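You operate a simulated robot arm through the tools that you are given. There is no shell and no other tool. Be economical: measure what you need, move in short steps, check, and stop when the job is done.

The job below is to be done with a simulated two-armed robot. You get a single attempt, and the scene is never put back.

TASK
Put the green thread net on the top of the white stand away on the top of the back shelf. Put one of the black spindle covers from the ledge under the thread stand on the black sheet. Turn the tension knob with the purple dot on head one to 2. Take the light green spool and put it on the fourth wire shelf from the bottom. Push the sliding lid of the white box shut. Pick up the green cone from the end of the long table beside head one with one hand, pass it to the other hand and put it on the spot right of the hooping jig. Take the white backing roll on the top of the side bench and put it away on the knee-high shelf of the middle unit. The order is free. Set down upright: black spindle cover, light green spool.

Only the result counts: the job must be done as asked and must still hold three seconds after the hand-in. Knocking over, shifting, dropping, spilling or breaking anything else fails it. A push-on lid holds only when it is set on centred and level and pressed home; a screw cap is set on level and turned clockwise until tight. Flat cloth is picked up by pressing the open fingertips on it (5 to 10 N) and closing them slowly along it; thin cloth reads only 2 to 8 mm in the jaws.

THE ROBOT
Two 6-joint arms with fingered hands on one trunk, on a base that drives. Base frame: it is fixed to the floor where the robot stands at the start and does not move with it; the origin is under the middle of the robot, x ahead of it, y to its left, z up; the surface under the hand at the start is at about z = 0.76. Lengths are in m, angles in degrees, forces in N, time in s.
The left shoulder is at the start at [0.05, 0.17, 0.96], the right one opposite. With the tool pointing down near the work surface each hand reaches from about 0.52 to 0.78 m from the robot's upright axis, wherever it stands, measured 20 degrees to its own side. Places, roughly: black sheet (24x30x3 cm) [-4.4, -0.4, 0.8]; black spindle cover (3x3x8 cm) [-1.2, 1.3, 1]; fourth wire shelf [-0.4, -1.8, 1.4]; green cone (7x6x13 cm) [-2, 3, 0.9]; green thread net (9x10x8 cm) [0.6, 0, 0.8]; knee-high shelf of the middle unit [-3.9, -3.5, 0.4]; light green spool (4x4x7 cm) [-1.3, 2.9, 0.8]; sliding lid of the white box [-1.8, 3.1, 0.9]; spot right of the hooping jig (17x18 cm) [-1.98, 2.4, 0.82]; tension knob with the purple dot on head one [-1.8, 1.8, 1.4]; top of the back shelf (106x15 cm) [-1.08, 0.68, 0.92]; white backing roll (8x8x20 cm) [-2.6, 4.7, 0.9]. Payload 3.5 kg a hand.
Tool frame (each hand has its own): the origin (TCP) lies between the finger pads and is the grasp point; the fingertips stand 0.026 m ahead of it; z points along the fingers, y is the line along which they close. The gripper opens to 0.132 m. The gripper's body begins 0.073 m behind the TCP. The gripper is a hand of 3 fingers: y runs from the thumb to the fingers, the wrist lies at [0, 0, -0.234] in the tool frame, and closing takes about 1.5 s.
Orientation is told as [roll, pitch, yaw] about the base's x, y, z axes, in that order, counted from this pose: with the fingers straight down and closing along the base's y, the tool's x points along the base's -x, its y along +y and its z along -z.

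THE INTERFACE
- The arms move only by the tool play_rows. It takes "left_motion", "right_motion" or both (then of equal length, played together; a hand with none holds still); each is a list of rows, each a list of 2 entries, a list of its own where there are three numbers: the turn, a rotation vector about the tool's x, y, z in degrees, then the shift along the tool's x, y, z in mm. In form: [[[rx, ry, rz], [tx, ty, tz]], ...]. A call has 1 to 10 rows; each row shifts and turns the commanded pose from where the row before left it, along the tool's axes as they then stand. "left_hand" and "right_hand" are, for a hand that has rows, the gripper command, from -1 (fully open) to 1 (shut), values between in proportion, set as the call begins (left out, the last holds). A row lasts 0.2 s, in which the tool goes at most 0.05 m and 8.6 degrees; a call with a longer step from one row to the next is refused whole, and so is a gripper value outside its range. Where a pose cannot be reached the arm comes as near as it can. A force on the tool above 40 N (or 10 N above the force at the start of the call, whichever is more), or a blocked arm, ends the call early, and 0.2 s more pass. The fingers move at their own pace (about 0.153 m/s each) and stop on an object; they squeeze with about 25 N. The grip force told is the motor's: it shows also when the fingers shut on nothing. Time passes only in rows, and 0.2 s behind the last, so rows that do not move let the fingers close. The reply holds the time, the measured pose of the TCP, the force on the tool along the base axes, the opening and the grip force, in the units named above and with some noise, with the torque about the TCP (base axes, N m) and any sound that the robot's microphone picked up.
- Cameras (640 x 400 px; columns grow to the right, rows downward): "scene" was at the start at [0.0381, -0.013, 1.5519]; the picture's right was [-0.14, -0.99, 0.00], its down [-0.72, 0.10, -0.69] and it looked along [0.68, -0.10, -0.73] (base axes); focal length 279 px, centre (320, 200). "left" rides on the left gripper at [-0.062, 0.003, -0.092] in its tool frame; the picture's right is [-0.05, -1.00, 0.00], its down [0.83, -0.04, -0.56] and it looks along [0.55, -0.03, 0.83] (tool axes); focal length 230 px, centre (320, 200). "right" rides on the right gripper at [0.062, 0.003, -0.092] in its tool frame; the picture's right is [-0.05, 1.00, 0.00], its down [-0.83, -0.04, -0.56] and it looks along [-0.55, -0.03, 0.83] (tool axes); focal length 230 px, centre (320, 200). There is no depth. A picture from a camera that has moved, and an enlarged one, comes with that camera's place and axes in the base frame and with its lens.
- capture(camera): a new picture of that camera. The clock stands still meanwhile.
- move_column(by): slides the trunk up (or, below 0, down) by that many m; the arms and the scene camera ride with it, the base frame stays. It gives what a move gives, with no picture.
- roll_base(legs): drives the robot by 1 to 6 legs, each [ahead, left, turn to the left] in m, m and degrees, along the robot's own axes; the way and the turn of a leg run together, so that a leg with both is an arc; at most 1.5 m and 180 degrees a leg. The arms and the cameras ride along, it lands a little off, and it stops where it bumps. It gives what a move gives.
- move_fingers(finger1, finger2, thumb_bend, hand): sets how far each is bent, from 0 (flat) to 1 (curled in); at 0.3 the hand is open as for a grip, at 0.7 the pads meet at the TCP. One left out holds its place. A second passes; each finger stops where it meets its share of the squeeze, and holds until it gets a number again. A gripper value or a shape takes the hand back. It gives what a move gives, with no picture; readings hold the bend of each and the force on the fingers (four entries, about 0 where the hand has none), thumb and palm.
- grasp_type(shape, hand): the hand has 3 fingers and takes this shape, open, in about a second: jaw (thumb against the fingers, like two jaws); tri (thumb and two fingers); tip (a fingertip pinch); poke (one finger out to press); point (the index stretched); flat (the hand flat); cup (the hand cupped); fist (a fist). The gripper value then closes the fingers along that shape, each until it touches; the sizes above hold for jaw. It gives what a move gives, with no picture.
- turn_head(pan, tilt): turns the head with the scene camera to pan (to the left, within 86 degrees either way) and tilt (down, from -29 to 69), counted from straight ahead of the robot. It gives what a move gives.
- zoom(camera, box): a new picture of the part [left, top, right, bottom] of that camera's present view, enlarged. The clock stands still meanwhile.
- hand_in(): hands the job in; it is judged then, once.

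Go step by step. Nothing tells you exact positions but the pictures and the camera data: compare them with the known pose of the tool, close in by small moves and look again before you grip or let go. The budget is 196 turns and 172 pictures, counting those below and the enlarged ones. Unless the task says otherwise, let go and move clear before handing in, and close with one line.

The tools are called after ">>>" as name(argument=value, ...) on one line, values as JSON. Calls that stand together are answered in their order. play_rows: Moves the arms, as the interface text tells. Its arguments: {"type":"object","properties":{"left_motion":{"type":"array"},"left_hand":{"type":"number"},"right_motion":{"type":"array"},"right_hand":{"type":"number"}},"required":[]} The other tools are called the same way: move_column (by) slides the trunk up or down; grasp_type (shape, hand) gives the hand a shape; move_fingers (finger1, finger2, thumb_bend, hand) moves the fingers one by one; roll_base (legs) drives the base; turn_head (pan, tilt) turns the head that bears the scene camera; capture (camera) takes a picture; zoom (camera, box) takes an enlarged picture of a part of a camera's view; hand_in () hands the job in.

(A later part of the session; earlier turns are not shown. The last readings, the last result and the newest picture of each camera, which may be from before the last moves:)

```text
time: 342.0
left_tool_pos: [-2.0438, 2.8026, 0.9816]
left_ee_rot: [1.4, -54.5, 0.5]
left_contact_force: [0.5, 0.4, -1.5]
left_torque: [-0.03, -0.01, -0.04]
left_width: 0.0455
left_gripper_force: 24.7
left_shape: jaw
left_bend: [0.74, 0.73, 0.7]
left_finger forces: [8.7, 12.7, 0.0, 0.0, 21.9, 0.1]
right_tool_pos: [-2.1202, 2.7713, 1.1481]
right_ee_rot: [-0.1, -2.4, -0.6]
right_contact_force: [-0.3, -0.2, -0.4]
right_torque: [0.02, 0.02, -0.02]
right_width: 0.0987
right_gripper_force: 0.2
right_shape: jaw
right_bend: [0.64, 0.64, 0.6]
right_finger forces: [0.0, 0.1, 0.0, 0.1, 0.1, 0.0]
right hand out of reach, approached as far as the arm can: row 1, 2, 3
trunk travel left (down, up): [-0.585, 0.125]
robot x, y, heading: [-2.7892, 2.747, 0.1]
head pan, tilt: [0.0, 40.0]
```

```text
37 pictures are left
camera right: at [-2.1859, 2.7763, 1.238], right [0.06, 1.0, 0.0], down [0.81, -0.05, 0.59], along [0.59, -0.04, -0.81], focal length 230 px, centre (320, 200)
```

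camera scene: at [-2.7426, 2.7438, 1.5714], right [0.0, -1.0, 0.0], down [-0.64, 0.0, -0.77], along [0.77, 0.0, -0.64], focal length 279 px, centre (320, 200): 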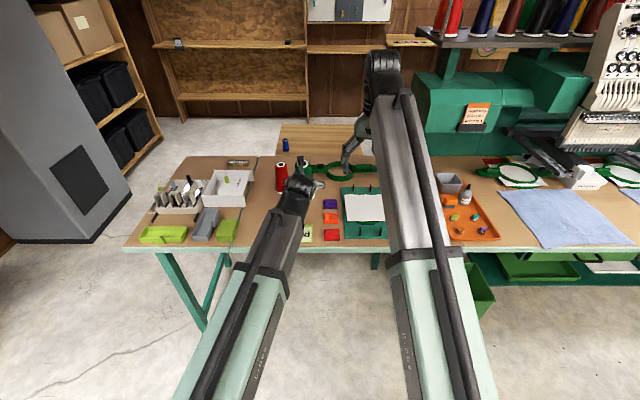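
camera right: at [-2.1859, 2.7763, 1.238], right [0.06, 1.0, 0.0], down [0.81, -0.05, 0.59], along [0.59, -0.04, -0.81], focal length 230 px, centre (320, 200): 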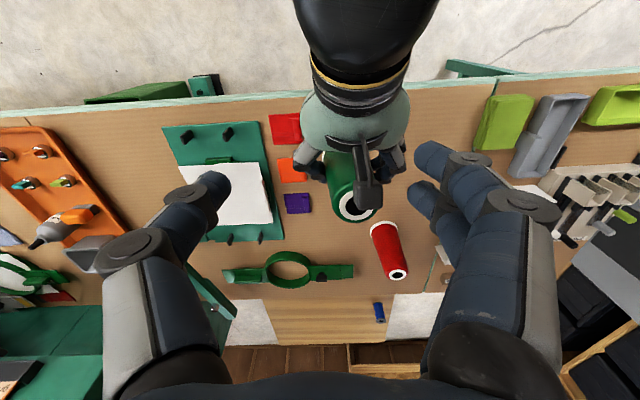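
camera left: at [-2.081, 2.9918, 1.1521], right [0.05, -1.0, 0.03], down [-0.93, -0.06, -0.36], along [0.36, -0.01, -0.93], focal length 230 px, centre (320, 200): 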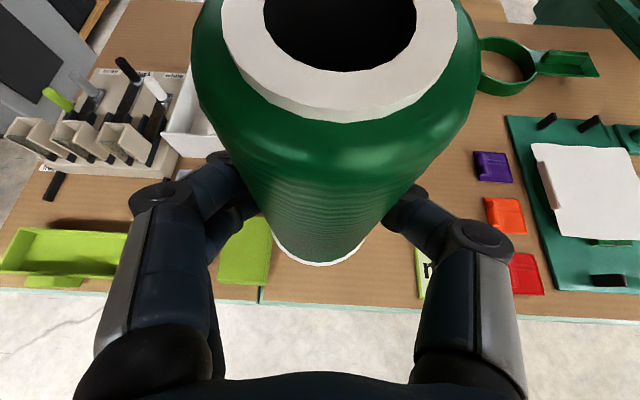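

The right arm is at its outer reach here. I'll move the right hand aside, raise the trunk, and bring the cone closer and lower relative to the shoulders.

>>> play_rows(right_motion=[[[0, 0, 0], [0, -40, 0]], [[0, 0, 0], [0, -45, 0]], [[0, 0, 0], [0, -45, 0]], [[0, 0, 0], [0, -45, 0]]])

>>> move_column(by=0.11)

>>> play_rows(left_motion=[[[0, 0, 0], [45, 0, 0]], [[0, 0, 0], [42, 0, -10]], [[0, 0, 0], [25, -20, -20]], [[0, 0, 0], [0, -35, 0]], [[0, 0, 0], [0, -30, 0]], [[0, 0, 0], [0, 0, 0]]])

>>> capture(camera="right")

```text
time: 343.0
left_tool_pos: [-2.044, 2.8028, 0.98]
left_ee_rot: [1.3, -54.4, 0.4]
left_contact_force: [0.1, -0.1, -2.0]
left_torque: [0.02, -0.01, -0.05]
left_width: 0.0457
left_gripper_force: 25.2
left_shape: jaw
left_bend: [0.74, 0.73, 0.7]
left_finger forces: [8.7, 12.5, 0.1, 0.1, 22.0, 0.0]
right_tool_pos: [-2.1202, 2.5956, 1.1543]
right_ee_rot: [-0.2, -2.4, -0.5]
right_contact_force: [-0.9, 0.4, -1.0]
right_torque: [0.05, -0.02, 0.03]
right_width: 0.0987
right_gripper_force: 0.1
right_shape: jaw
right_bend: [0.64, 0.64, 0.6]
right_finger forces: [0.0, 0.0, 0.1, 0.0, 0.1, 0.0]
trunk travel left (down, up): [-0.585, 0.125]
robot x, y, heading: [-2.7911, 2.7426, 0.1]
head pan, tilt: [0.0, 40.0]
```

```text
time: 344.4
left_tool_pos: [-2.0429, 2.8026, 1.0901]
left_ee_rot: [1.3, -54.5, 0.5]
left_contact_force: [0.2, 0.3, -1.8]
left_torque: [0.0, -0.02, 0.0]
left_width: 0.046
left_gripper_force: 25.0
left_shape: jaw
left_bend: [0.74, 0.73, 0.7]
left_finger forces: [8.6, 12.5, 0.0, 0.0, 21.9, 0.0]
right_tool_pos: [-2.1219, 2.5953, 1.264]
right_ee_rot: [-0.2, -2.5, -0.5]
right_contact_force: [0.0, 0.2, 0.3]
right_torque: [0.04, -0.02, 0.0]
right_width: 0.0987
right_gripper_force: 0.0
right_shape: jaw
right_bend: [0.64, 0.64, 0.6]
right_finger forces: [0.0, 0.0, 0.0, 0.0, 0.0, 0.0]
trunk travel left (down, up): [-0.695, 0.015]
robot x, y, heading: [-2.784, 2.7456, 0.2]
head pan, tilt: [0.0, 40.0]
```

```text
time: 345.8
left_tool_pos: [-2.1291, 2.7137, 1.0169]
left_ee_rot: [1.4, -54.5, 0.4]
left_contact_force: [0.1, -0.7, -0.8]
left_torque: [-0.05, -0.01, 0.02]
left_width: 0.0458
left_gripper_force: 24.5
left_shape: jaw
left_bend: [0.74, 0.73, 0.7]
left_finger forces: [8.8, 12.6, 0.0, 0.0, 21.9, 0.0]
right_tool_pos: [-2.121, 2.5962, 1.2636]
right_ee_rot: [-0.3, -2.4, -0.6]
right_contact_force: [-0.8, 0.0, 0.4]
right_torque: [0.0, 0.0, 0.01]
right_width: 0.099
right_gripper_force: 0.1
right_shape: jaw
right_bend: [0.64, 0.64, 0.6]
right_finger forces: [0.1, 0.0, 0.1, 0.0, 0.0, 0.0]
trunk travel left (down, up): [-0.695, 0.015]
robot x, y, heading: [-2.7865, 2.749, 0.1]
head pan, tilt: [0.0, 40.0]
```

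```text
36 pictures are left
camera right: at [-2.1861, 2.6019, 1.3543], right [0.06, 1.0, 0.0], down [0.81, -0.05, 0.59], along [0.59, -0.04, -0.81], focal length 230 px, centre (320, 200)
```

right: 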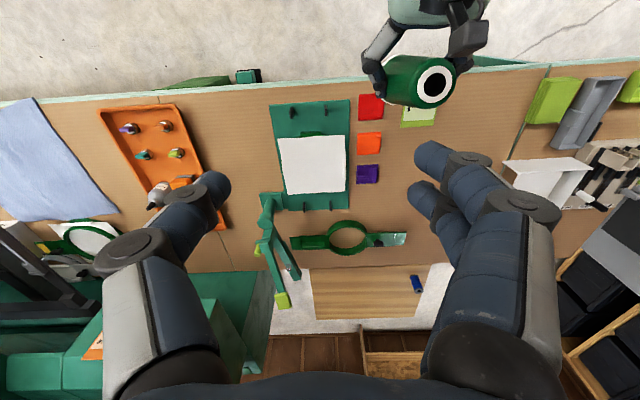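

The cone's top is at (-2.137, 2.711), z about 1.10. I'll bring the right hand directly above it.

>>> play_rows(right_motion=[[[0, 0, 0], [5, 39, 0]], [[0, 0, 0], [4, 39, 0]], [[0, 0, 0], [3, 38, 0]], [[0, 0, 0], [0, 0, 40]], [[0, 0, 0], [0, 0, 30]], [[0, 0, 0], [0, 0, 0]]])

>>> capture(camera="right")

```text
time: 347.2
left_tool_pos: [-2.1295, 2.7137, 1.0177]
left_ee_rot: [1.4, -54.5, 0.5]
left_contact_force: [0.7, -0.2, -1.5]
left_torque: [0.0, 0.01, 0.01]
left_width: 0.0456
left_gripper_force: 25.2
left_shape: jaw
left_bend: [0.74, 0.73, 0.7]
left_finger forces: [8.8, 12.6, 0.0, 0.0, 21.9, 0.1]
right_tool_pos: [-2.1293, 2.7154, 1.1925]
right_ee_rot: [-0.2, -2.4, -0.6]
right_contact_force: [0.7, 0.0, 0.0]
right_torque: [0.01, 0.03, -0.01]
right_width: 0.0989
right_gripper_force: 0.0
right_shape: jaw
right_bend: [0.64, 0.64, 0.6]
right_finger forces: [0.1, 0.0, 0.0, 0.1, 0.1, 0.1]
trunk travel left (down, up): [-0.695, 0.015]
robot x, y, heading: [-2.7858, 2.7424, -0.1]
head pan, tilt: [0.0, 40.0]
```

```text
35 pictures are left
camera right: at [-2.1947, 2.7197, 1.2829], right [0.06, 1.0, 0.0], down [0.81, -0.05, 0.59], along [0.59, -0.04, -0.81], focal length 230 px, centre (320, 200)
```

right: 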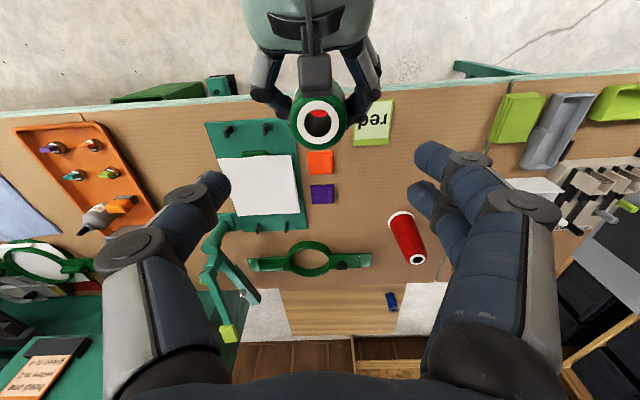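

Aligned over the cone's top. Lowering around it.

>>> play_rows(right_motion=[[[0, 0, 0], [5, 0, 30]], [[0, 0, 0], [0, 0, 35]], [[0, 0, 0], [0, 0, 30]], [[0, 0, 0], [0, 0, 0]]])

>>> capture(camera="right")

```text
time: 348.2
left_tool_pos: [-2.1291, 2.7141, 1.0167]
left_ee_rot: [1.4, -54.4, 0.4]
left_contact_force: [0.3, 0.1, -1.4]
left_torque: [0.0, -0.05, -0.02]
left_width: 0.0456
left_gripper_force: 25.3
left_shape: jaw
left_bend: [0.74, 0.73, 0.7]
left_finger forces: [8.7, 12.7, 0.1, 0.0, 21.8, 0.1]
right_tool_pos: [-2.1301, 2.7128, 1.1008]
right_ee_rot: [-0.2, -2.4, -0.6]
right_contact_force: [0.8, -1.3, -0.2]
right_torque: [0.0, 0.01, -0.01]
right_width: 0.0987
right_gripper_force: 0.0
right_shape: jaw
right_bend: [0.64, 0.64, 0.6]
right_finger forces: [0.0, 0.0, 0.0, 0.0, 0.1, 0.1]
trunk travel left (down, up): [-0.695, 0.015]
robot x, y, heading: [-2.7853, 2.7481, 0.3]
head pan, tilt: [0.0, 40.0]
```

```text
34 pictures are left
camera right: at [-2.195, 2.7176, 1.1908], right [0.06, 1.0, 0.0], down [0.81, -0.05, 0.59], along [0.59, -0.04, -0.81], focal length 230 px, centre (320, 200)
```

right: 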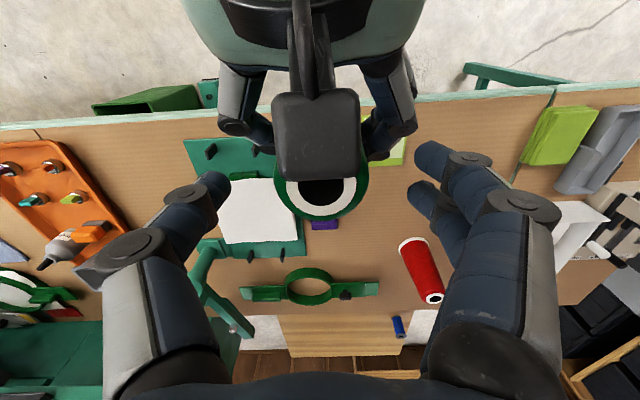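

The cone's top is at the pads. Lower 8 mm more and close the right hand.

>>> play_rows(right_motion=[[[0, 0, 0], [3, 0, 8]], [[0, 0, 0], [0, 0, 0]]])

>>> play_rows(right_motion=[[[0, 0, 0], [0, 0, 0]], [[0, 0, 0], [0, 0, 0]], [[0, 0, 0], [0, 0, 0]], [[0, 0, 0], [0, 0, 0]], [[0, 0, 0], [0, 0, 0]]], right_hand=0.8)

```text
time: 348.8
left_tool_pos: [-2.1291, 2.7131, 1.0181]
left_ee_rot: [1.4, -54.5, 0.5]
left_contact_force: [-0.2, -0.2, -1.8]
left_torque: [-0.04, 0.0, 0.01]
left_width: 0.0457
left_gripper_force: 25.2
left_shape: jaw
left_bend: [0.74, 0.73, 0.7]
left_finger forces: [8.7, 12.6, 0.0, 0.0, 21.8, 0.1]
right_tool_pos: [-2.1321, 2.7125, 1.0918]
right_ee_rot: [-0.3, -2.4, -0.6]
right_contact_force: [-0.6, 0.0, -0.5]
right_torque: [0.04, -0.01, 0.03]
right_width: 0.0984
right_gripper_force: 0.0
right_shape: jaw
right_bend: [0.64, 0.64, 0.6]
right_finger forces: [0.0, 0.2, 0.0, 0.0, 0.0, 0.0]
trunk travel left (down, up): [-0.695, 0.015]
robot x, y, heading: [-2.7859, 2.7448, 0.0]
head pan, tilt: [0.0, 40.0]
```

```text
time: 350.0
left_tool_pos: [-2.1299, 2.7142, 1.0178]
left_ee_rot: [1.4, -54.5, 0.4]
left_contact_force: [-0.6, 0.4, 0.0]
left_torque: [-0.01, 0.0, -0.03]
left_width: 0.0458
left_gripper_force: 25.5
left_shape: jaw
left_bend: [0.74, 0.73, 0.7]
left_finger forces: [8.8, 12.9, 0.1, 0.1, 22.1, 0.0]
right_tool_pos: [-2.1327, 2.7136, 1.0926]
right_ee_rot: [-0.3, -2.4, -0.7]
right_contact_force: [0.9, -0.2, -0.6]
right_torque: [-0.01, 0.01, 0.05]
right_width: 0.0374
right_gripper_force: 25.4
right_shape: jaw
right_bend: [0.74, 0.74, 0.7]
right_finger forces: [11.7, 9.8, 0.0, 0.1, 21.9, 0.0]
trunk travel left (down, up): [-0.695, 0.015]
robot x, y, heading: [-2.7864, 2.7499, -0.0]
head pan, tilt: [0.0, 40.0]
```

The right hand holds the top. Now open the left and move the right hand with the cone forward out of it.

>>> play_rows(left_motion=[[[0, 0, 0], [0, 0, 0]], [[0, 0, 0], [0, 0, 0]], [[0, 0, 0], [0, 0, 0]], [[0, 0, 0], [0, 0, 0]]], left_hand=-0.6)

>>> play_rows(right_motion=[[[0, 0, 0], [-20, 0, 0]], [[0, 0, 0], [-30, 0, 0]], [[0, 0, 0], [-35, 0, 0]], [[0, 0, 0], [0, 0, 0]]])

>>> capture(camera="right")

```text
time: 351.0
left_tool_pos: [-2.1301, 2.7139, 1.0172]
left_ee_rot: [1.4, -54.5, 0.5]
left_contact_force: [0.1, 0.1, 0.5]
left_torque: [0.02, 0.01, -0.01]
left_width: 0.1051
left_gripper_force: 0.1
left_shape: jaw
left_bend: [0.59, 0.59, 0.56]
left_finger forces: [0.1, 0.1, 0.0, 0.0, 0.0, 0.0]
right_tool_pos: [-2.1321, 2.7127, 1.0922]
right_ee_rot: [-0.2, -2.4, -0.5]
right_contact_force: [0.0, 0.1, -0.4]
right_torque: [-0.04, 0.03, -0.01]
right_width: 0.0376
right_gripper_force: 25.2
right_shape: jaw
right_bend: [0.74, 0.74, 0.7]
right_finger forces: [12.3, 9.9, 0.0, 0.0, 21.8, 0.1]
trunk travel left (down, up): [-0.695, 0.015]
robot x, y, heading: [-2.7864, 2.7415, 0.0]
head pan, tilt: [0.0, 40.0]
```

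```text
time: 352.0
left_tool_pos: [-2.1301, 2.7147, 1.0168]
left_ee_rot: [1.4, -54.6, 0.4]
left_contact_force: [0.0, 1.0, 0.2]
left_torque: [-0.02, 0.01, 0.02]
left_width: 0.1053
left_gripper_force: 0.1
left_shape: jaw
left_bend: [0.59, 0.59, 0.56]
left_finger forces: [0.0, 0.0, 0.0, 0.0, 0.0, 0.0]
right_tool_pos: [-2.0544, 2.7109, 1.0915]
right_ee_rot: [-0.1, -2.6, -0.6]
right_contact_force: [-0.5, -0.6, 0.2]
right_torque: [0.01, 0.0, -0.03]
right_width: 0.0375
right_gripper_force: 24.5
right_shape: jaw
right_bend: [0.74, 0.74, 0.7]
right_finger forces: [12.2, 9.9, 0.0, 0.1, 21.9, 0.1]
right hand out of reach, approached as far as the arm can: row 3
trunk travel left (down, up): [-0.695, 0.015]
robot x, y, heading: [-2.7867, 2.744, 0.2]
head pan, tilt: [0.0, 40.0]
```

```text
33 pictures are left
camera right: at [-2.1187, 2.7163, 1.1824], right [0.06, 1.0, 0.0], down [0.8, -0.05, 0.59], along [0.59, -0.04, -0.81], focal length 230 px, centre (320, 200)
```

right: 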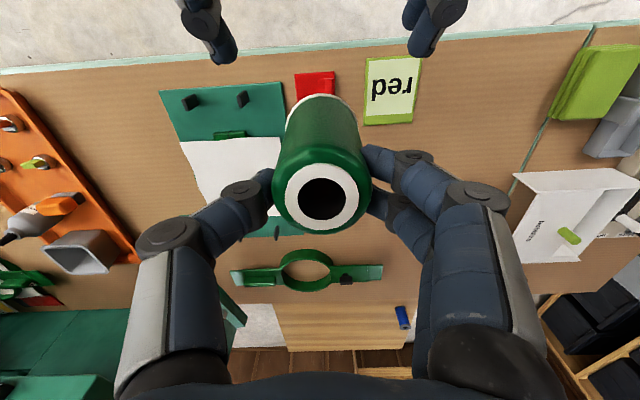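

The cone is now in the right hand. I'll swing it right to y 2.40, then move the base forward and look at the spot.

>>> play_rows(right_motion=[[[0, 0, 0], [0, -44, 0]], [[0, 0, 0], [0, -44, 0]], [[0, 0, 0], [0, -44, 0]], [[0, 0, 0], [0, -44, 0]], [[0, 0, 0], [0, -44, 0]], [[0, 0, 0], [0, -44, 0]], [[0, 0, 0], [0, -44, 0]], [[0, 0, 0], [0, 0, 0]]])

>>> roll_base(legs=[[0.11, 0, 0]])

>>> capture(camera="right")

```text
time: 353.8
left_tool_pos: [-2.1307, 2.7147, 1.0169]
left_ee_rot: [1.5, -54.5, 0.4]
left_contact_force: [0.1, 0.1, -0.3]
left_torque: [-0.01, 0.01, -0.01]
left_width: 0.1052
left_gripper_force: 0.0
left_shape: jaw
left_bend: [0.59, 0.59, 0.56]
left_finger forces: [0.1, 0.1, 0.1, 0.1, 0.0, 0.1]
right_tool_pos: [-2.0609, 2.4036, 1.0929]
right_ee_rot: [-0.1, -2.5, -0.6]
right_contact_force: [0.1, -1.1, -2.1]
right_torque: [0.01, 0.04, 0.01]
right_width: 0.0374
right_gripper_force: 25.6
right_shape: jaw
right_bend: [0.74, 0.74, 0.7]
right_finger forces: [12.2, 10.2, 0.0, 0.0, 21.7, 0.0]
right hand out of reach, approached as far as the arm can: row 7
trunk travel left (down, up): [-0.695, 0.015]
robot x, y, heading: [-2.789, 2.7455, 0.1]
head pan, tilt: [0.0, 40.0]
```

```text
time: 355.1
left_tool_pos: [-2.0136, 2.7162, 1.0159]
left_ee_rot: [1.3, -54.4, 0.6]
left_contact_force: [0.8, 0.1, 0.6]
left_torque: [-0.02, 0.01, 0.04]
left_width: 0.1052
left_gripper_force: 0.0
left_shape: jaw
left_bend: [0.59, 0.59, 0.56]
left_finger forces: [0.0, 0.1, 0.0, 0.1, 0.0, 0.0]
right_tool_pos: [-1.9454, 2.406, 1.0914]
right_ee_rot: [-0.2, -2.5, -0.5]
right_contact_force: [1.1, -0.4, -1.9]
right_torque: [0.03, 0.01, -0.03]
right_width: 0.0372
right_gripper_force: 24.8
right_shape: jaw
right_bend: [0.74, 0.74, 0.7]
right_finger forces: [12.3, 10.4, 0.1, 0.0, 21.7, 0.1]
trunk travel left (down, up): [-0.695, 0.015]
robot x, y, heading: [-2.6727, 2.7462, 0.1]
head pan, tilt: [0.0, 40.0]
```

```text
32 pictures are left
camera right: at [-2.0101, 2.4115, 1.1824], right [0.06, 1.0, 0.0], down [0.81, -0.05, 0.59], along [0.59, -0.04, -0.81], focal length 230 px, centre (320, 200)
```

right: 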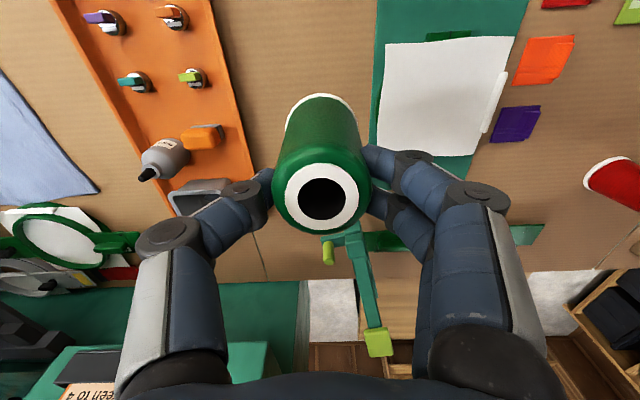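

The free spot is between the tray (y 2.28) and the jig (y 2.49). I'll go to (-1.985, 2.395) and lower.

>>> play_rows(right_motion=[[[0, 0, 0], [38, -10, 0]], [[0, 0, 0], [0, 0, 40]], [[0, 0, 0], [0, 0, 40]], [[0, 0, 0], [0, 0, 40]], [[0, 0, 0], [0, 0, 15]], [[0, 0, 0], [0, 0, 0]]])

>>> capture(camera="right")

```text
time: 356.4
left_tool_pos: [-2.0151, 2.7151, 1.0163]
left_ee_rot: [1.4, -54.5, 0.6]
left_contact_force: [-0.1, -0.1, -0.6]
left_torque: [0.01, 0.02, -0.03]
left_width: 0.1055
left_gripper_force: 0.0
left_shape: jaw
left_bend: [0.59, 0.59, 0.56]
left_finger forces: [0.0, 0.1, 0.1, 0.0, 0.0, 0.0]
right_tool_pos: [-1.9811, 2.3963, 0.9562]
right_ee_rot: [-0.2, -2.5, -0.4]
right_contact_force: [-0.4, 0.3, -1.4]
right_torque: [-0.01, 0.03, -0.05]
right_width: 0.0373
right_gripper_force: 25.4
right_shape: jaw
right_bend: [0.74, 0.74, 0.7]
right_finger forces: [12.5, 10.4, 0.1, 0.1, 21.5, 0.0]
trunk travel left (down, up): [-0.695, 0.015]
robot x, y, heading: [-2.6715, 2.7418, 0.2]
head pan, tilt: [0.0, 40.0]
```

```text
31 pictures are left
camera right: at [-2.0464, 2.4022, 1.046], right [0.06, 1.0, 0.0], down [0.81, -0.05, 0.59], along [0.59, -0.04, -0.81], focal length 230 px, centre (320, 200)
```

right: 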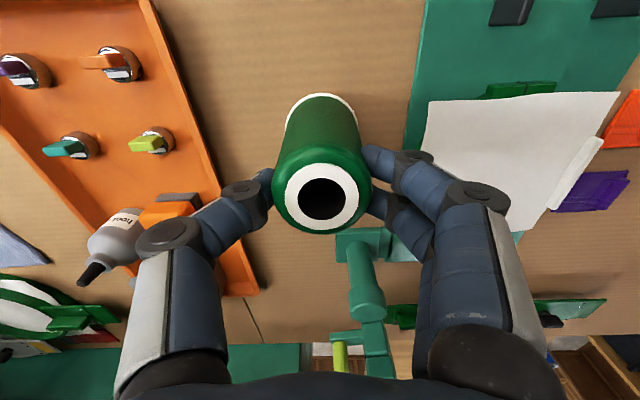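

Well placed between tray and jig. Lowering in small steps to contact.

>>> play_rows(right_motion=[[[0, 0, 0], [0, 0, 5]], [[0, 0, 0], [0, 0, 4]], [[0, 0, 0], [0, 0, 3]], [[0, 0, 0], [0, 0, 3]], [[0, 0, 0], [0, 0, 3]], [[0, 0, 0], [0, 0, 3]], [[0, 0, 0], [0, 0, 0]]])

```text
time: 357.9
left_tool_pos: [-2.015, 2.7173, 1.0175]
left_ee_rot: [1.4, -54.4, 0.6]
left_contact_force: [-0.5, -0.1, -0.8]
left_torque: [0.0, -0.01, 0.03]
left_width: 0.1053
left_gripper_force: 0.1
left_shape: jaw
left_bend: [0.59, 0.59, 0.56]
left_finger forces: [0.0, 0.1, 0.0, 0.0, 0.0, 0.1]
right_tool_pos: [-1.9749, 2.3968, 0.9425]
right_ee_rot: [-0.3, -3.2, -0.3]
right_contact_force: [4.6, 2.1, 21.1]
right_torque: [0.17, 0.03, 0.0]
right_width: 0.0399
right_gripper_force: 25.1
right_shape: jaw
right_bend: [0.74, 0.74, 0.71]
right_finger forces: [15.8, 14.5, 0.0, 0.0, 26.4, 0.0]
trunk travel left (down, up): [-0.695, 0.015]
robot x, y, heading: [-2.6732, 2.7462, 0.3]
head pan, tilt: [0.0, 40.0]
stopped in row 7 (right hand): the force on the tool passed its limit at 42 N (the readings are from after the stop); the commanded pose is now the measured one
```

Contact. Releasing and rising.

>>> play_rows(right_motion=[[[0, 0, 0], [0, 0, -2]], [[0, 0, 0], [0, 0, 0]]])

>>> play_rows(right_motion=[[[0, 0, 0], [0, 0, 0]], [[0, 0, 0], [0, 0, 0]], [[0, 0, 0], [0, 0, 0]], [[0, 0, 0], [0, 0, -30]], [[0, 0, 0], [0, 0, -40]], [[0, 0, 0], [0, 0, -40]], [[0, 0, 0], [0, 0, -40]], [[0, 0, 0], [0, 0, 0]]], right_hand=-0.3)

>>> capture(camera="right")

```text
time: 358.5
left_tool_pos: [-2.0155, 2.7169, 1.0177]
left_ee_rot: [1.2, -54.4, 0.7]
left_contact_force: [-0.2, 0.8, 0.4]
left_torque: [-0.03, 0.0, 0.04]
left_width: 0.1055
left_gripper_force: 0.1
left_shape: jaw
left_bend: [0.59, 0.59, 0.56]
left_finger forces: [0.0, 0.1, 0.0, 0.1, 0.0, 0.0]
right_tool_pos: [-1.9766, 2.3977, 0.9443]
right_ee_rot: [-0.3, -2.9, -0.3]
right_contact_force: [4.9, 2.2, 18.7]
right_torque: [0.19, -0.03, -0.02]
right_width: 0.0402
right_gripper_force: 25.0
right_shape: jaw
right_bend: [0.74, 0.74, 0.71]
right_finger forces: [15.7, 14.9, 0.0, 0.0, 25.7, 0.1]
trunk travel left (down, up): [-0.695, 0.015]
robot x, y, heading: [-2.6745, 2.7456, 0.2]
head pan, tilt: [0.0, 40.0]
```

```text
time: 360.3
left_tool_pos: [-2.016, 2.7171, 1.0168]
left_ee_rot: [1.5, -54.5, 0.6]
left_contact_force: [-0.1, 0.6, -0.4]
left_torque: [0.0, 0.04, -0.03]
left_width: 0.1052
left_gripper_force: 0.1
left_shape: jaw
left_bend: [0.59, 0.59, 0.56]
left_finger forces: [0.1, 0.1, 0.0, 0.0, 0.0, 0.1]
right_tool_pos: [-1.9849, 2.3996, 1.0931]
right_ee_rot: [-0.2, -2.9, -0.2]
right_contact_force: [0.2, -0.7, -0.4]
right_torque: [0.01, 0.03, 0.03]
right_width: 0.0855
right_gripper_force: 0.2
right_shape: jaw
right_bend: [0.7, 0.7, 0.68]
right_finger forces: [0.0, 0.0, 0.0, 0.0, 0.1, 0.0]
trunk travel left (down, up): [-0.695, 0.015]
robot x, y, heading: [-2.6752, 2.7463, 0.2]
head pan, tilt: [0.0, 40.0]
```

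```text
30 pictures are left
camera right: at [-2.051, 2.4055, 1.1823], right [0.06, 1.0, 0.0], down [0.8, -0.05, 0.6], along [0.6, -0.04, -0.8], focal length 230 px, centre (320, 200)
```

right: 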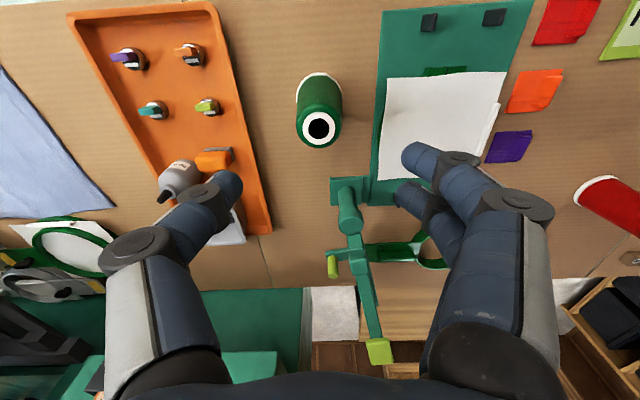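

The cone stands on the spot. Now the white box with the sliding lid; I'll look at it from the head camera.

>>> turn_head(pan=25, tilt=40)

>>> zoom(camera="scene", box=[150, 100, 430, 290])

```text
time: 361.1
left_tool_pos: [-2.0157, 2.716, 1.0156]
left_ee_rot: [1.5, -54.5, 0.6]
left_contact_force: [1.0, 0.1, -0.5]
left_torque: [0.0, -0.01, 0.02]
left_width: 0.1053
left_gripper_force: 0.1
left_shape: jaw
left_bend: [0.59, 0.59, 0.56]
left_finger forces: [0.0, 0.0, 0.0, 0.1, 0.0, 0.1]
right_tool_pos: [-1.9856, 2.399, 1.0921]
right_ee_rot: [-0.3, -2.8, -0.4]
right_contact_force: [1.2, 0.9, 0.1]
right_torque: [0.04, -0.03, -0.01]
right_width: 0.0854
right_gripper_force: 0.1
right_shape: jaw
right_bend: [0.7, 0.7, 0.68]
right_finger forces: [0.1, 0.0, 0.0, 0.0, 0.1, 0.0]
trunk travel left (down, up): [-0.695, 0.015]
robot x, y, heading: [-2.675, 2.7446, 0.6]
head pan, tilt: [25.0, 40.0]
```

```text
2.11 times, centred on (290, 195) of scene
camera zoom: at [-2.637, 2.7801, 1.6814], right [0.43, -0.9, 0.0], down [-0.58, -0.27, -0.77], along [0.69, 0.33, -0.64], focal length 587 px, centre (383, 210)
```

zoom: 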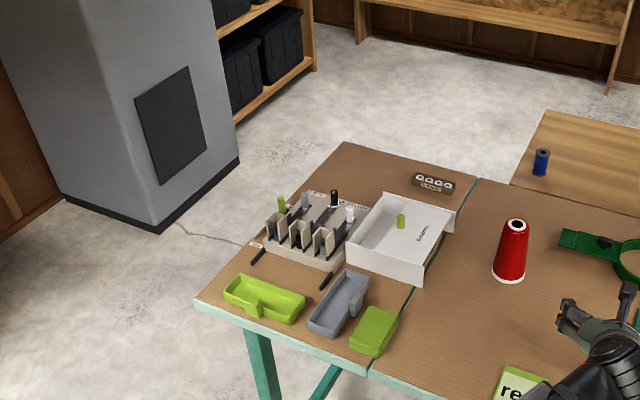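

I'll zoom in closer on the box.

>>> zoom(camera="scene", box=[290, 175, 370, 240])

```text
6.15 times, centred on (330, 208) of scene
camera zoom: at [-2.637, 2.7801, 1.6814], right [0.43, -0.9, 0.0], down [-0.58, -0.27, -0.77], along [0.69, 0.33, -0.64], focal length 1715 px, centre (258, 154)
```

zoom: 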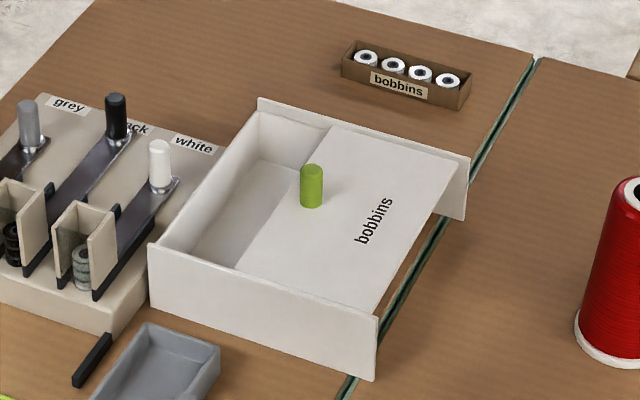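

The lid (with the green peg) has to slide about 6 cm towards +y (left) to shut. I'll push the peg with the closed left fingertips pointing down. First I tuck the hands and move the base.

>>> play_rows(left_motion=[[[0, 7.8, 0], [0, 0, 0]], [[0, 7.8, 0], [0, 0, 0]], [[0, 7.8, 0], [0, 0, 0]], [[0, 7.8, 0], [0, 0, 0]], [[0, 7.8, 0], [0, 0, 0]], [[0, 7.8, 0], [0, 0, 0]], [[0, 7.8, 0], [0, 0, 0]], [[0, 0, 0], [0, 0, -40]], [[0, 0, 0], [0, 0, -30]]], right_motion=[[[0, 0, 0], [20, 0, 0]], [[0, 0, 0], [40, 0, 0]], [[0, 0, 0], [40, 0, 0]], [[0, 0, 0], [20, 0, 0]], [[0, 0, 0], [0, 0, 0]], [[0, 0, 0], [0, 0, 0]], [[0, 0, 0], [0, 0, 0]], [[0, 0, 0], [0, 0, 0]], [[0, 0, 0], [0, 0, 0]]], left_hand=1)

>>> roll_base(legs=[[0, 0.2, 0], [0.14, 0, 0]])

>>> capture(camera="scene")

```text
time: 363.1
left_tool_pos: [-2.0147, 2.7134, 1.0872]
left_ee_rot: [0.8, 0.2, 1.6]
left_contact_force: [-0.1, -0.3, 0.8]
left_torque: [0.0, 0.01, -0.04]
left_width: 0.0
left_gripper_force: 25.0
left_shape: jaw
left_bend: [0.64, 0.64, 0.67]
left_finger forces: [0.0, 0.0, 0.2, 0.0, 0.0, 0.0]
right_tool_pos: [-2.1045, 2.3963, 1.0868]
right_ee_rot: [-0.3, -3.0, -0.4]
right_contact_force: [-1.0, 0.0, 0.1]
right_torque: [-0.02, -0.02, -0.03]
right_width: 0.0855
right_gripper_force: 0.0
right_shape: jaw
right_bend: [0.7, 0.7, 0.68]
right_finger forces: [0.0, 0.0, 0.1, 0.1, 0.0, 0.1]
trunk travel left (down, up): [-0.695, 0.015]
robot x, y, heading: [-2.6742, 2.751, 0.2]
head pan, tilt: [25.0, 40.0]
```

```text
time: 365.7
left_tool_pos: [-1.8717, 2.9146, 1.0865]
left_ee_rot: [0.8, 0.3, 1.3]
left_contact_force: [0.1, 0.0, -0.3]
left_torque: [0.02, 0.05, 0.02]
left_width: 0.0001
left_gripper_force: 25.1
left_shape: jaw
left_bend: [0.64, 0.64, 0.67]
left_finger forces: [0.1, 0.1, 0.1, 0.0, 0.1, 0.0]
right_tool_pos: [-1.964, 2.5988, 1.0856]
right_ee_rot: [-0.3, -2.8, -0.6]
right_contact_force: [0.5, 0.3, -0.1]
right_torque: [0.01, 0.02, 0.01]
right_width: 0.0855
right_gripper_force: 0.0
right_shape: jaw
right_bend: [0.7, 0.7, 0.68]
right_finger forces: [0.0, 0.0, 0.0, 0.0, 0.1, 0.1]
trunk travel left (down, up): [-0.695, 0.015]
robot x, y, heading: [-2.5301, 2.9496, -0.1]
head pan, tilt: [25.0, 40.0]
```

```text
27 pictures are left
camera scene: at [-2.4925, 2.9841, 1.6813], right [0.42, -0.91, 0.0], down [-0.58, -0.27, -0.77], along [0.69, 0.32, -0.64], focal length 279 px, centre (320, 200)
```

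scene: 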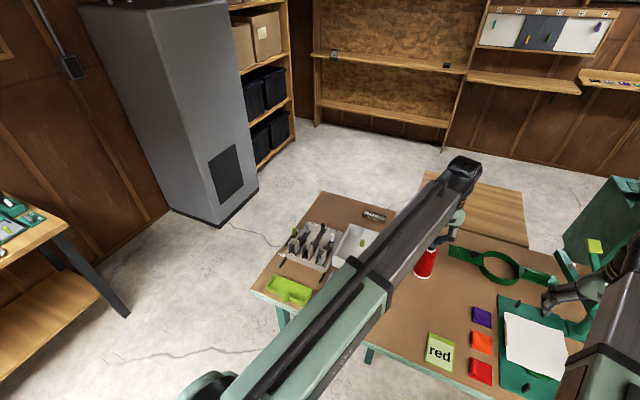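

Moving the left hand over the lid, right of the peg, and looking with its camera.

>>> play_rows(left_motion=[[[0, 0, 0], [-15, 43, 0]], [[0, 0, 0], [-15, 43, 0]], [[0, 0, 0], [-15, 43, 0]], [[0, 0, 0], [-14, 41, 0]], [[0, 0, 0], [0, 0, 40]], [[0, 0, 0], [0, 0, 40]], [[0, 0, 0], [0, 0, 0]]])

>>> capture(camera="left")

>>> zoom(camera="scene", box=[280, 180, 440, 290])

```text
time: 367.3
left_tool_pos: [-1.817, 3.0876, 1.0073]
left_ee_rot: [0.7, 0.1, 1.4]
left_contact_force: [0.0, -1.0, -0.4]
left_torque: [-0.01, -0.02, 0.01]
left_width: 0.0
left_gripper_force: 24.9
left_shape: jaw
left_bend: [0.64, 0.64, 0.67]
left_finger forces: [0.0, 0.0, 0.0, 0.0, 0.0, 0.1]
right_tool_pos: [-1.9665, 2.5982, 1.0857]
right_ee_rot: [-0.3, -3.0, -0.6]
right_contact_force: [0.0, 0.0, -0.6]
right_torque: [-0.01, -0.01, 0.03]
right_width: 0.0855
right_gripper_force: 0.1
right_shape: jaw
right_bend: [0.7, 0.7, 0.68]
right_finger forces: [0.1, 0.0, 0.1, 0.0, 0.0, 0.1]
trunk travel left (down, up): [-0.695, 0.015]
robot x, y, heading: [-2.5299, 2.9507, -0.0]
head pan, tilt: [25.0, 40.0]
```

```text
26 pictures are left
camera left: at [-1.7553, 3.0916, 1.0996], right [0.08, -1.0, -0.01], down [-0.83, -0.07, 0.56], along [-0.56, -0.03, -0.83], focal length 230 px, centre (320, 200)
```

left: 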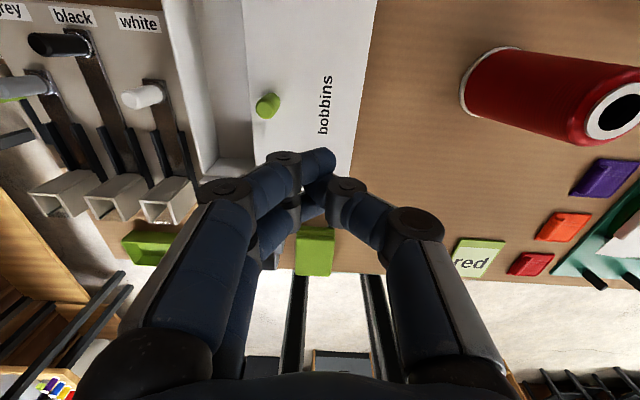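

```text
3.64 times, centred on (360, 235) of scene
camera zoom: at [-2.4952, 2.984, 1.6814], right [0.42, -0.91, 0.0], down [-0.58, -0.27, -0.77], along [0.69, 0.32, -0.64], focal length 1013 px, centre (174, 73)
```

zoom: 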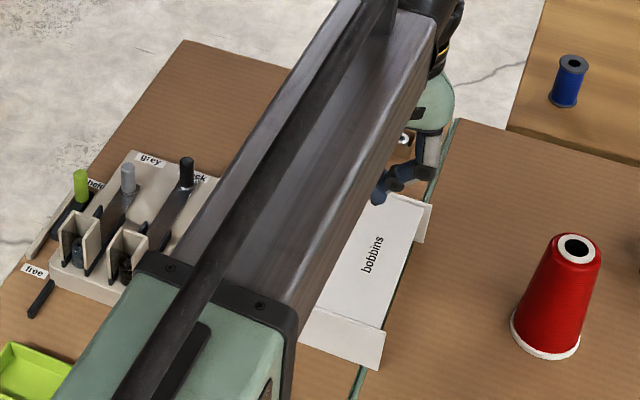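

The peg is at (-1.804, 3.136) and the lid needs about 5 cm. I'll lower the closed fingertips beside the peg.

>>> play_rows(left_motion=[[[0, 0, 0], [-13, 0, 30]], [[0, 0, 0], [0, 0, 30]], [[0, 0, 0], [0, 0, 10]], [[0, 0, 0], [0, 0, 6]], [[0, 0, 0], [0, 0, 0]]])

>>> capture(camera="left")

```text
time: 368.5
left_tool_pos: [-1.8059, 3.0899, 0.9318]
left_ee_rot: [0.7, 0.2, 1.5]
left_contact_force: [0.6, 0.1, -0.8]
left_torque: [0.01, -0.01, 0.04]
left_width: 0.0002
left_gripper_force: 24.7
left_shape: jaw
left_bend: [0.64, 0.64, 0.67]
left_finger forces: [0.0, 0.0, 0.1, 0.0, 0.0, 0.0]
right_tool_pos: [-1.9648, 2.599, 1.0856]
right_ee_rot: [-0.3, -2.9, -0.6]
right_contact_force: [0.2, 0.7, -0.8]
right_torque: [0.03, -0.01, 0.01]
right_width: 0.0858
right_gripper_force: 0.0
right_shape: jaw
right_bend: [0.7, 0.7, 0.68]
right_finger forces: [0.1, 0.1, 0.0, 0.0, 0.0, 0.0]
trunk travel left (down, up): [-0.695, 0.015]
robot x, y, heading: [-2.5344, 2.9496, -0.3]
head pan, tilt: [25.0, 40.0]
```

```text
24 pictures are left
camera left: at [-1.7429, 3.0928, 1.0245], right [0.08, -1.0, -0.01], down [-0.83, -0.07, 0.56], along [-0.56, -0.03, -0.83], focal length 230 px, centre (320, 200)
```

left: 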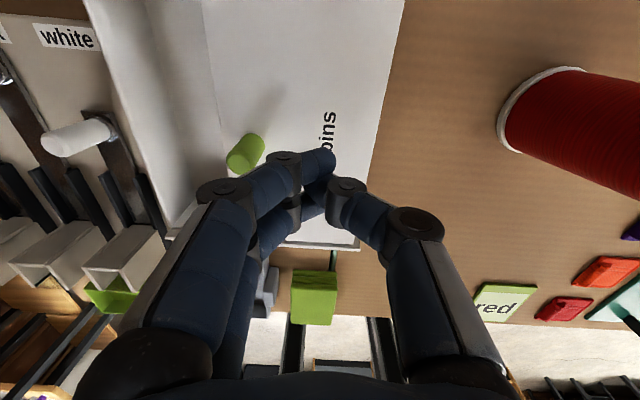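

The tips are about level with the peg's top, so I'll lower a bit more in small steps.

>>> play_rows(left_motion=[[[0, 0, 0], [0, 0, 4]], [[0, 0, 0], [0, 0, 4]], [[0, 0, 0], [0, 0, 3]], [[0, 0, 0], [0, 0, 0]]])

>>> play_rows(left_motion=[[[0, 0, 0], [0, 12, 0]], [[0, 0, 0], [0, 10, 0]], [[0, 0, 0], [0, 6, 0]], [[0, 0, 0], [0, 0, 0]]])

>>> capture(camera="left")

```text
time: 369.5
left_tool_pos: [-1.8059, 3.0896, 0.9214]
left_ee_rot: [0.8, 0.0, 1.4]
left_contact_force: [-0.2, -0.9, 0.4]
left_torque: [-0.01, -0.02, -0.01]
left_width: 0.0
left_gripper_force: 25.2
left_shape: jaw
left_bend: [0.64, 0.64, 0.67]
left_finger forces: [0.0, 0.1, 0.0, 0.0, 0.0, 0.0]
right_tool_pos: [-1.9663, 2.5987, 1.0872]
right_ee_rot: [-0.3, -3.0, -0.6]
right_contact_force: [0.2, 0.0, -0.3]
right_torque: [-0.01, 0.0, 0.0]
right_width: 0.0856
right_gripper_force: 0.0
right_shape: jaw
right_bend: [0.7, 0.7, 0.68]
right_finger forces: [0.0, 0.0, 0.0, 0.0, 0.0, 0.1]
trunk travel left (down, up): [-0.695, 0.015]
robot x, y, heading: [-2.5295, 2.949, -0.1]
head pan, tilt: [25.0, 40.0]
```

```text
time: 370.5
left_tool_pos: [-1.8061, 3.1172, 0.924]
left_ee_rot: [0.8, 0.2, 1.4]
left_contact_force: [0.3, -0.9, 0.6]
left_torque: [0.02, 0.0, -0.03]
left_width: 0.0
left_gripper_force: 24.9
left_shape: jaw
left_bend: [0.64, 0.64, 0.67]
left_finger forces: [0.1, 0.0, 0.1, 0.1, 0.0, 0.1]
right_tool_pos: [-1.9651, 2.5982, 1.0864]
right_ee_rot: [-0.2, -2.8, -0.7]
right_contact_force: [-0.1, 0.4, -0.4]
right_torque: [-0.01, 0.0, 0.0]
right_width: 0.0854
right_gripper_force: 0.1
right_shape: jaw
right_bend: [0.7, 0.7, 0.68]
right_finger forces: [0.0, 0.0, 0.0, 0.1, 0.0, 0.0]
trunk travel left (down, up): [-0.695, 0.015]
robot x, y, heading: [-2.5318, 2.9501, -0.3]
head pan, tilt: [25.0, 40.0]
```

```text
23 pictures are left
camera left: at [-1.7433, 3.1217, 1.0161], right [0.08, -1.0, -0.01], down [-0.83, -0.07, 0.56], along [-0.56, -0.03, -0.83], focal length 230 px, centre (320, 200)
```

left: 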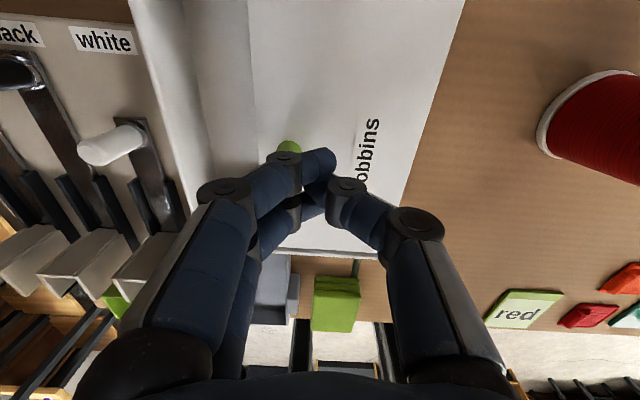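

No resistance yet. Pushing on in small steps.

>>> play_rows(left_motion=[[[0, 0, 0], [0, 8, 0]], [[0, 0, 0], [0, 8, 0]], [[0, 0, 0], [0, 8, 0]], [[0, 0, 0], [0, 8, 0]], [[0, 0, 0], [0, 0, 0]]])

>>> capture(camera="left")

```text
time: 371.7
left_tool_pos: [-1.8082, 3.1487, 0.9237]
left_ee_rot: [0.8, 0.1, 1.4]
left_contact_force: [0.2, -0.4, 0.1]
left_torque: [0.01, -0.02, -0.05]
left_width: 0.0002
left_gripper_force: 25.5
left_shape: jaw
left_bend: [0.64, 0.64, 0.67]
left_finger forces: [0.1, 0.0, 0.1, 0.1, 0.0, 0.1]
right_tool_pos: [-1.9667, 2.5979, 1.0875]
right_ee_rot: [-0.2, -2.9, -0.6]
right_contact_force: [0.8, -0.2, -0.5]
right_torque: [0.03, -0.03, 0.01]
right_width: 0.0858
right_gripper_force: 0.1
right_shape: jaw
right_bend: [0.7, 0.7, 0.68]
right_finger forces: [0.0, 0.0, 0.0, 0.0, 0.0, 0.0]
trunk travel left (down, up): [-0.695, 0.015]
robot x, y, heading: [-2.5331, 2.951, -0.1]
head pan, tilt: [25.0, 40.0]
```

```text
22 pictures are left
camera left: at [-1.7457, 3.1529, 1.0169], right [0.08, -1.0, -0.01], down [-0.83, -0.07, 0.56], along [-0.56, -0.03, -0.83], focal length 230 px, centre (320, 200)
```

left: 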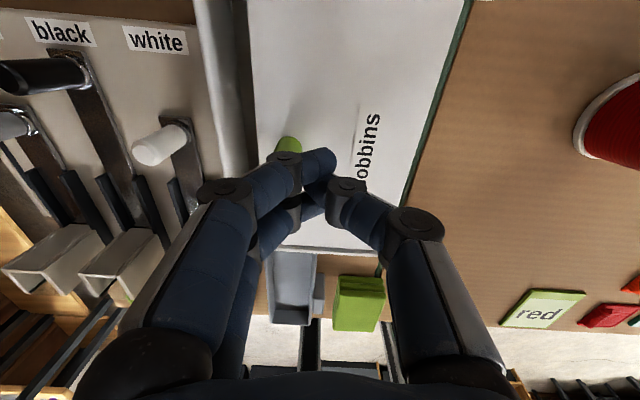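

The lid is sliding; about 1 to 1.5 cm remains. Continuing in 4 mm steps, watching the force.

>>> play_rows(left_motion=[[[0, 0, 0], [0, 4, 0]], [[0, 0, 0], [0, 4, 0]], [[0, 0, 0], [0, 0, 0]]])

>>> play_rows(left_motion=[[[0, 0, 0], [0, 3, 0]], [[0, 0, 0], [0, 0, 0]]])

>>> capture(camera="left")

```text
time: 372.5
left_tool_pos: [-1.8075, 3.157, 0.9232]
left_ee_rot: [0.8, 0.2, 1.4]
left_contact_force: [-0.1, -0.1, 1.5]
left_torque: [0.02, -0.02, 0.0]
left_width: 0.0
left_gripper_force: 25.0
left_shape: jaw
left_bend: [0.64, 0.64, 0.67]
left_finger forces: [0.1, 0.0, 0.0, 0.1, 0.1, 0.0]
right_tool_pos: [-1.9663, 2.6002, 1.0864]
right_ee_rot: [-0.1, -2.8, -0.6]
right_contact_force: [0.2, 0.5, -0.1]
right_torque: [-0.02, 0.01, 0.0]
right_width: 0.0856
right_gripper_force: 0.1
right_shape: jaw
right_bend: [0.7, 0.7, 0.68]
right_finger forces: [0.0, 0.0, 0.0, 0.1, 0.0, 0.0]
trunk travel left (down, up): [-0.695, 0.015]
robot x, y, heading: [-2.5319, 2.9459, -0.0]
head pan, tilt: [25.0, 40.0]
```

```text
time: 373.1
left_tool_pos: [-1.8075, 3.1604, 0.9229]
left_ee_rot: [0.9, 0.2, 1.4]
left_contact_force: [-0.3, -0.8, 0.9]
left_torque: [-0.01, 0.02, 0.01]
left_width: 0.0
left_gripper_force: 25.5
left_shape: jaw
left_bend: [0.64, 0.64, 0.67]
left_finger forces: [0.0, 0.0, 0.1, 0.0, 0.0, 0.1]
right_tool_pos: [-1.9651, 2.5983, 1.0861]
right_ee_rot: [-0.3, -2.9, -0.7]
right_contact_force: [0.1, -0.5, 0.4]
right_torque: [0.03, 0.0, -0.01]
right_width: 0.0853
right_gripper_force: 0.0
right_shape: jaw
right_bend: [0.7, 0.7, 0.68]
right_finger forces: [0.0, 0.1, 0.0, 0.0, 0.0, 0.0]
trunk travel left (down, up): [-0.695, 0.015]
robot x, y, heading: [-2.5297, 2.9508, 0.0]
head pan, tilt: [25.0, 40.0]
```

```text
21 pictures are left
camera left: at [-1.745, 3.1637, 1.0158], right [0.08, -1.0, -0.01], down [-0.83, -0.07, 0.56], along [-0.56, -0.03, -0.83], focal length 230 px, centre (320, 200)
```

left: 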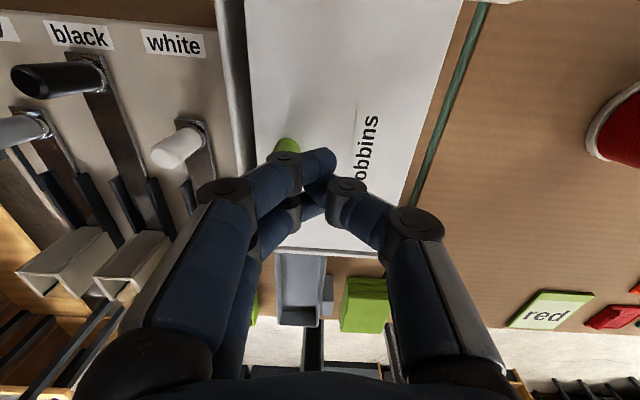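

Almost shut. A few more millimetres until I feel the stop.

>>> play_rows(left_motion=[[[0, 0, 0], [0, 2, 0]], [[0, 0, 0], [0, 2, 0]], [[0, 0, 0], [0, 0, 0]]])

>>> zoom(camera="left", box=[200, 0, 480, 280])

```text
time: 373.9
left_tool_pos: [-1.8076, 3.1644, 0.9235]
left_ee_rot: [0.8, 0.1, 1.4]
left_contact_force: [-0.1, 0.2, 1.0]
left_torque: [-0.03, -0.01, 0.0]
left_width: 0.0
left_gripper_force: 24.9
left_shape: jaw
left_bend: [0.64, 0.64, 0.67]
left_finger forces: [0.0, 0.0, 0.0, 0.0, 0.0, 0.0]
right_tool_pos: [-1.9648, 2.5981, 1.0862]
right_ee_rot: [-0.3, -2.8, -0.5]
right_contact_force: [0.4, -0.3, -0.6]
right_torque: [0.01, 0.01, -0.01]
right_width: 0.0856
right_gripper_force: 0.0
right_shape: jaw
right_bend: [0.7, 0.7, 0.68]
right_finger forces: [0.0, 0.0, 0.0, 0.0, 0.1, 0.0]
trunk travel left (down, up): [-0.695, 0.015]
robot x, y, heading: [-2.527, 2.9481, 0.1]
head pan, tilt: [25.0, 40.0]
```

```text
1.43 times, centred on (340, 140) of left
camera zoom: at [-1.7454, 3.1674, 1.016], right [0.08, -1.0, -0.01], down [-0.83, -0.07, 0.56], along [-0.56, -0.03, -0.83], focal length 329 px, centre (291, 286)
```

zoom: 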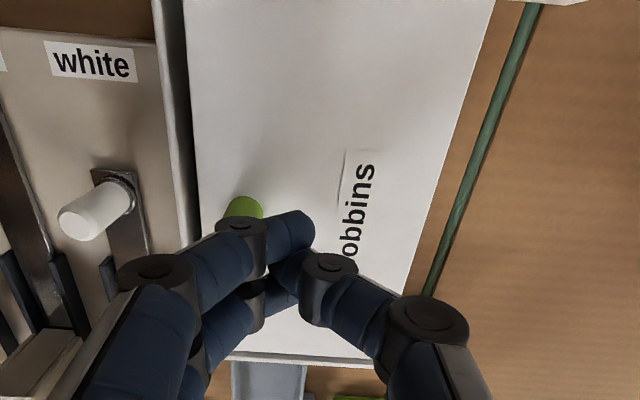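

There is only a hairline gap left. I'll lift the hand clear and inspect the whole box from the head camera.

>>> play_rows(left_motion=[[[0, 0, 0], [0, -6, 0]], [[0, 0, 0], [0, 0, -30]], [[0, 0, 0], [0, 0, -40]], [[0, 0, 0], [0, 0, -40]], [[0, 0, 0], [20, -40, 0]], [[0, 0, 0], [20, -40, 0]], [[0, 0, 0], [20, -40, 0]], [[0, 0, 0], [20, -40, 0]], [[0, 0, 0], [0, -40, 0]], [[0, 0, 0], [0, 0, 0]]])

>>> zoom(camera="scene", box=[270, 180, 420, 290])

```text
time: 376.1
left_tool_pos: [-1.8846, 2.9539, 1.0339]
left_ee_rot: [0.8, 0.1, 1.3]
left_contact_force: [-0.3, 0.5, 0.5]
left_torque: [0.01, -0.01, 0.04]
left_width: 0.0001
left_gripper_force: 25.4
left_shape: jaw
left_bend: [0.64, 0.64, 0.67]
left_finger forces: [0.1, 0.0, 0.1, 0.0, 0.0, 0.0]
right_tool_pos: [-1.9665, 2.5995, 1.0862]
right_ee_rot: [-0.2, -2.9, -0.6]
right_contact_force: [0.8, 0.4, 0.2]
right_torque: [-0.01, 0.01, 0.0]
right_width: 0.0856
right_gripper_force: 0.1
right_shape: jaw
right_bend: [0.7, 0.7, 0.68]
right_finger forces: [0.1, 0.0, 0.0, 0.0, 0.0, 0.0]
trunk travel left (down, up): [-0.695, 0.015]
robot x, y, heading: [-2.5327, 2.9458, 0.2]
head pan, tilt: [25.0, 40.0]
```

```text
3.64 times, centred on (345, 235) of scene
camera zoom: at [-2.4951, 2.9845, 1.6814], right [0.42, -0.91, 0.0], down [-0.58, -0.27, -0.77], along [0.69, 0.32, -0.64], focal length 1013 px, centre (229, 73)
```

zoom: 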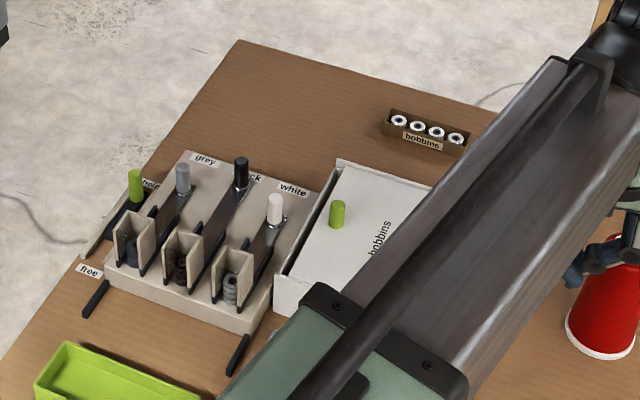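

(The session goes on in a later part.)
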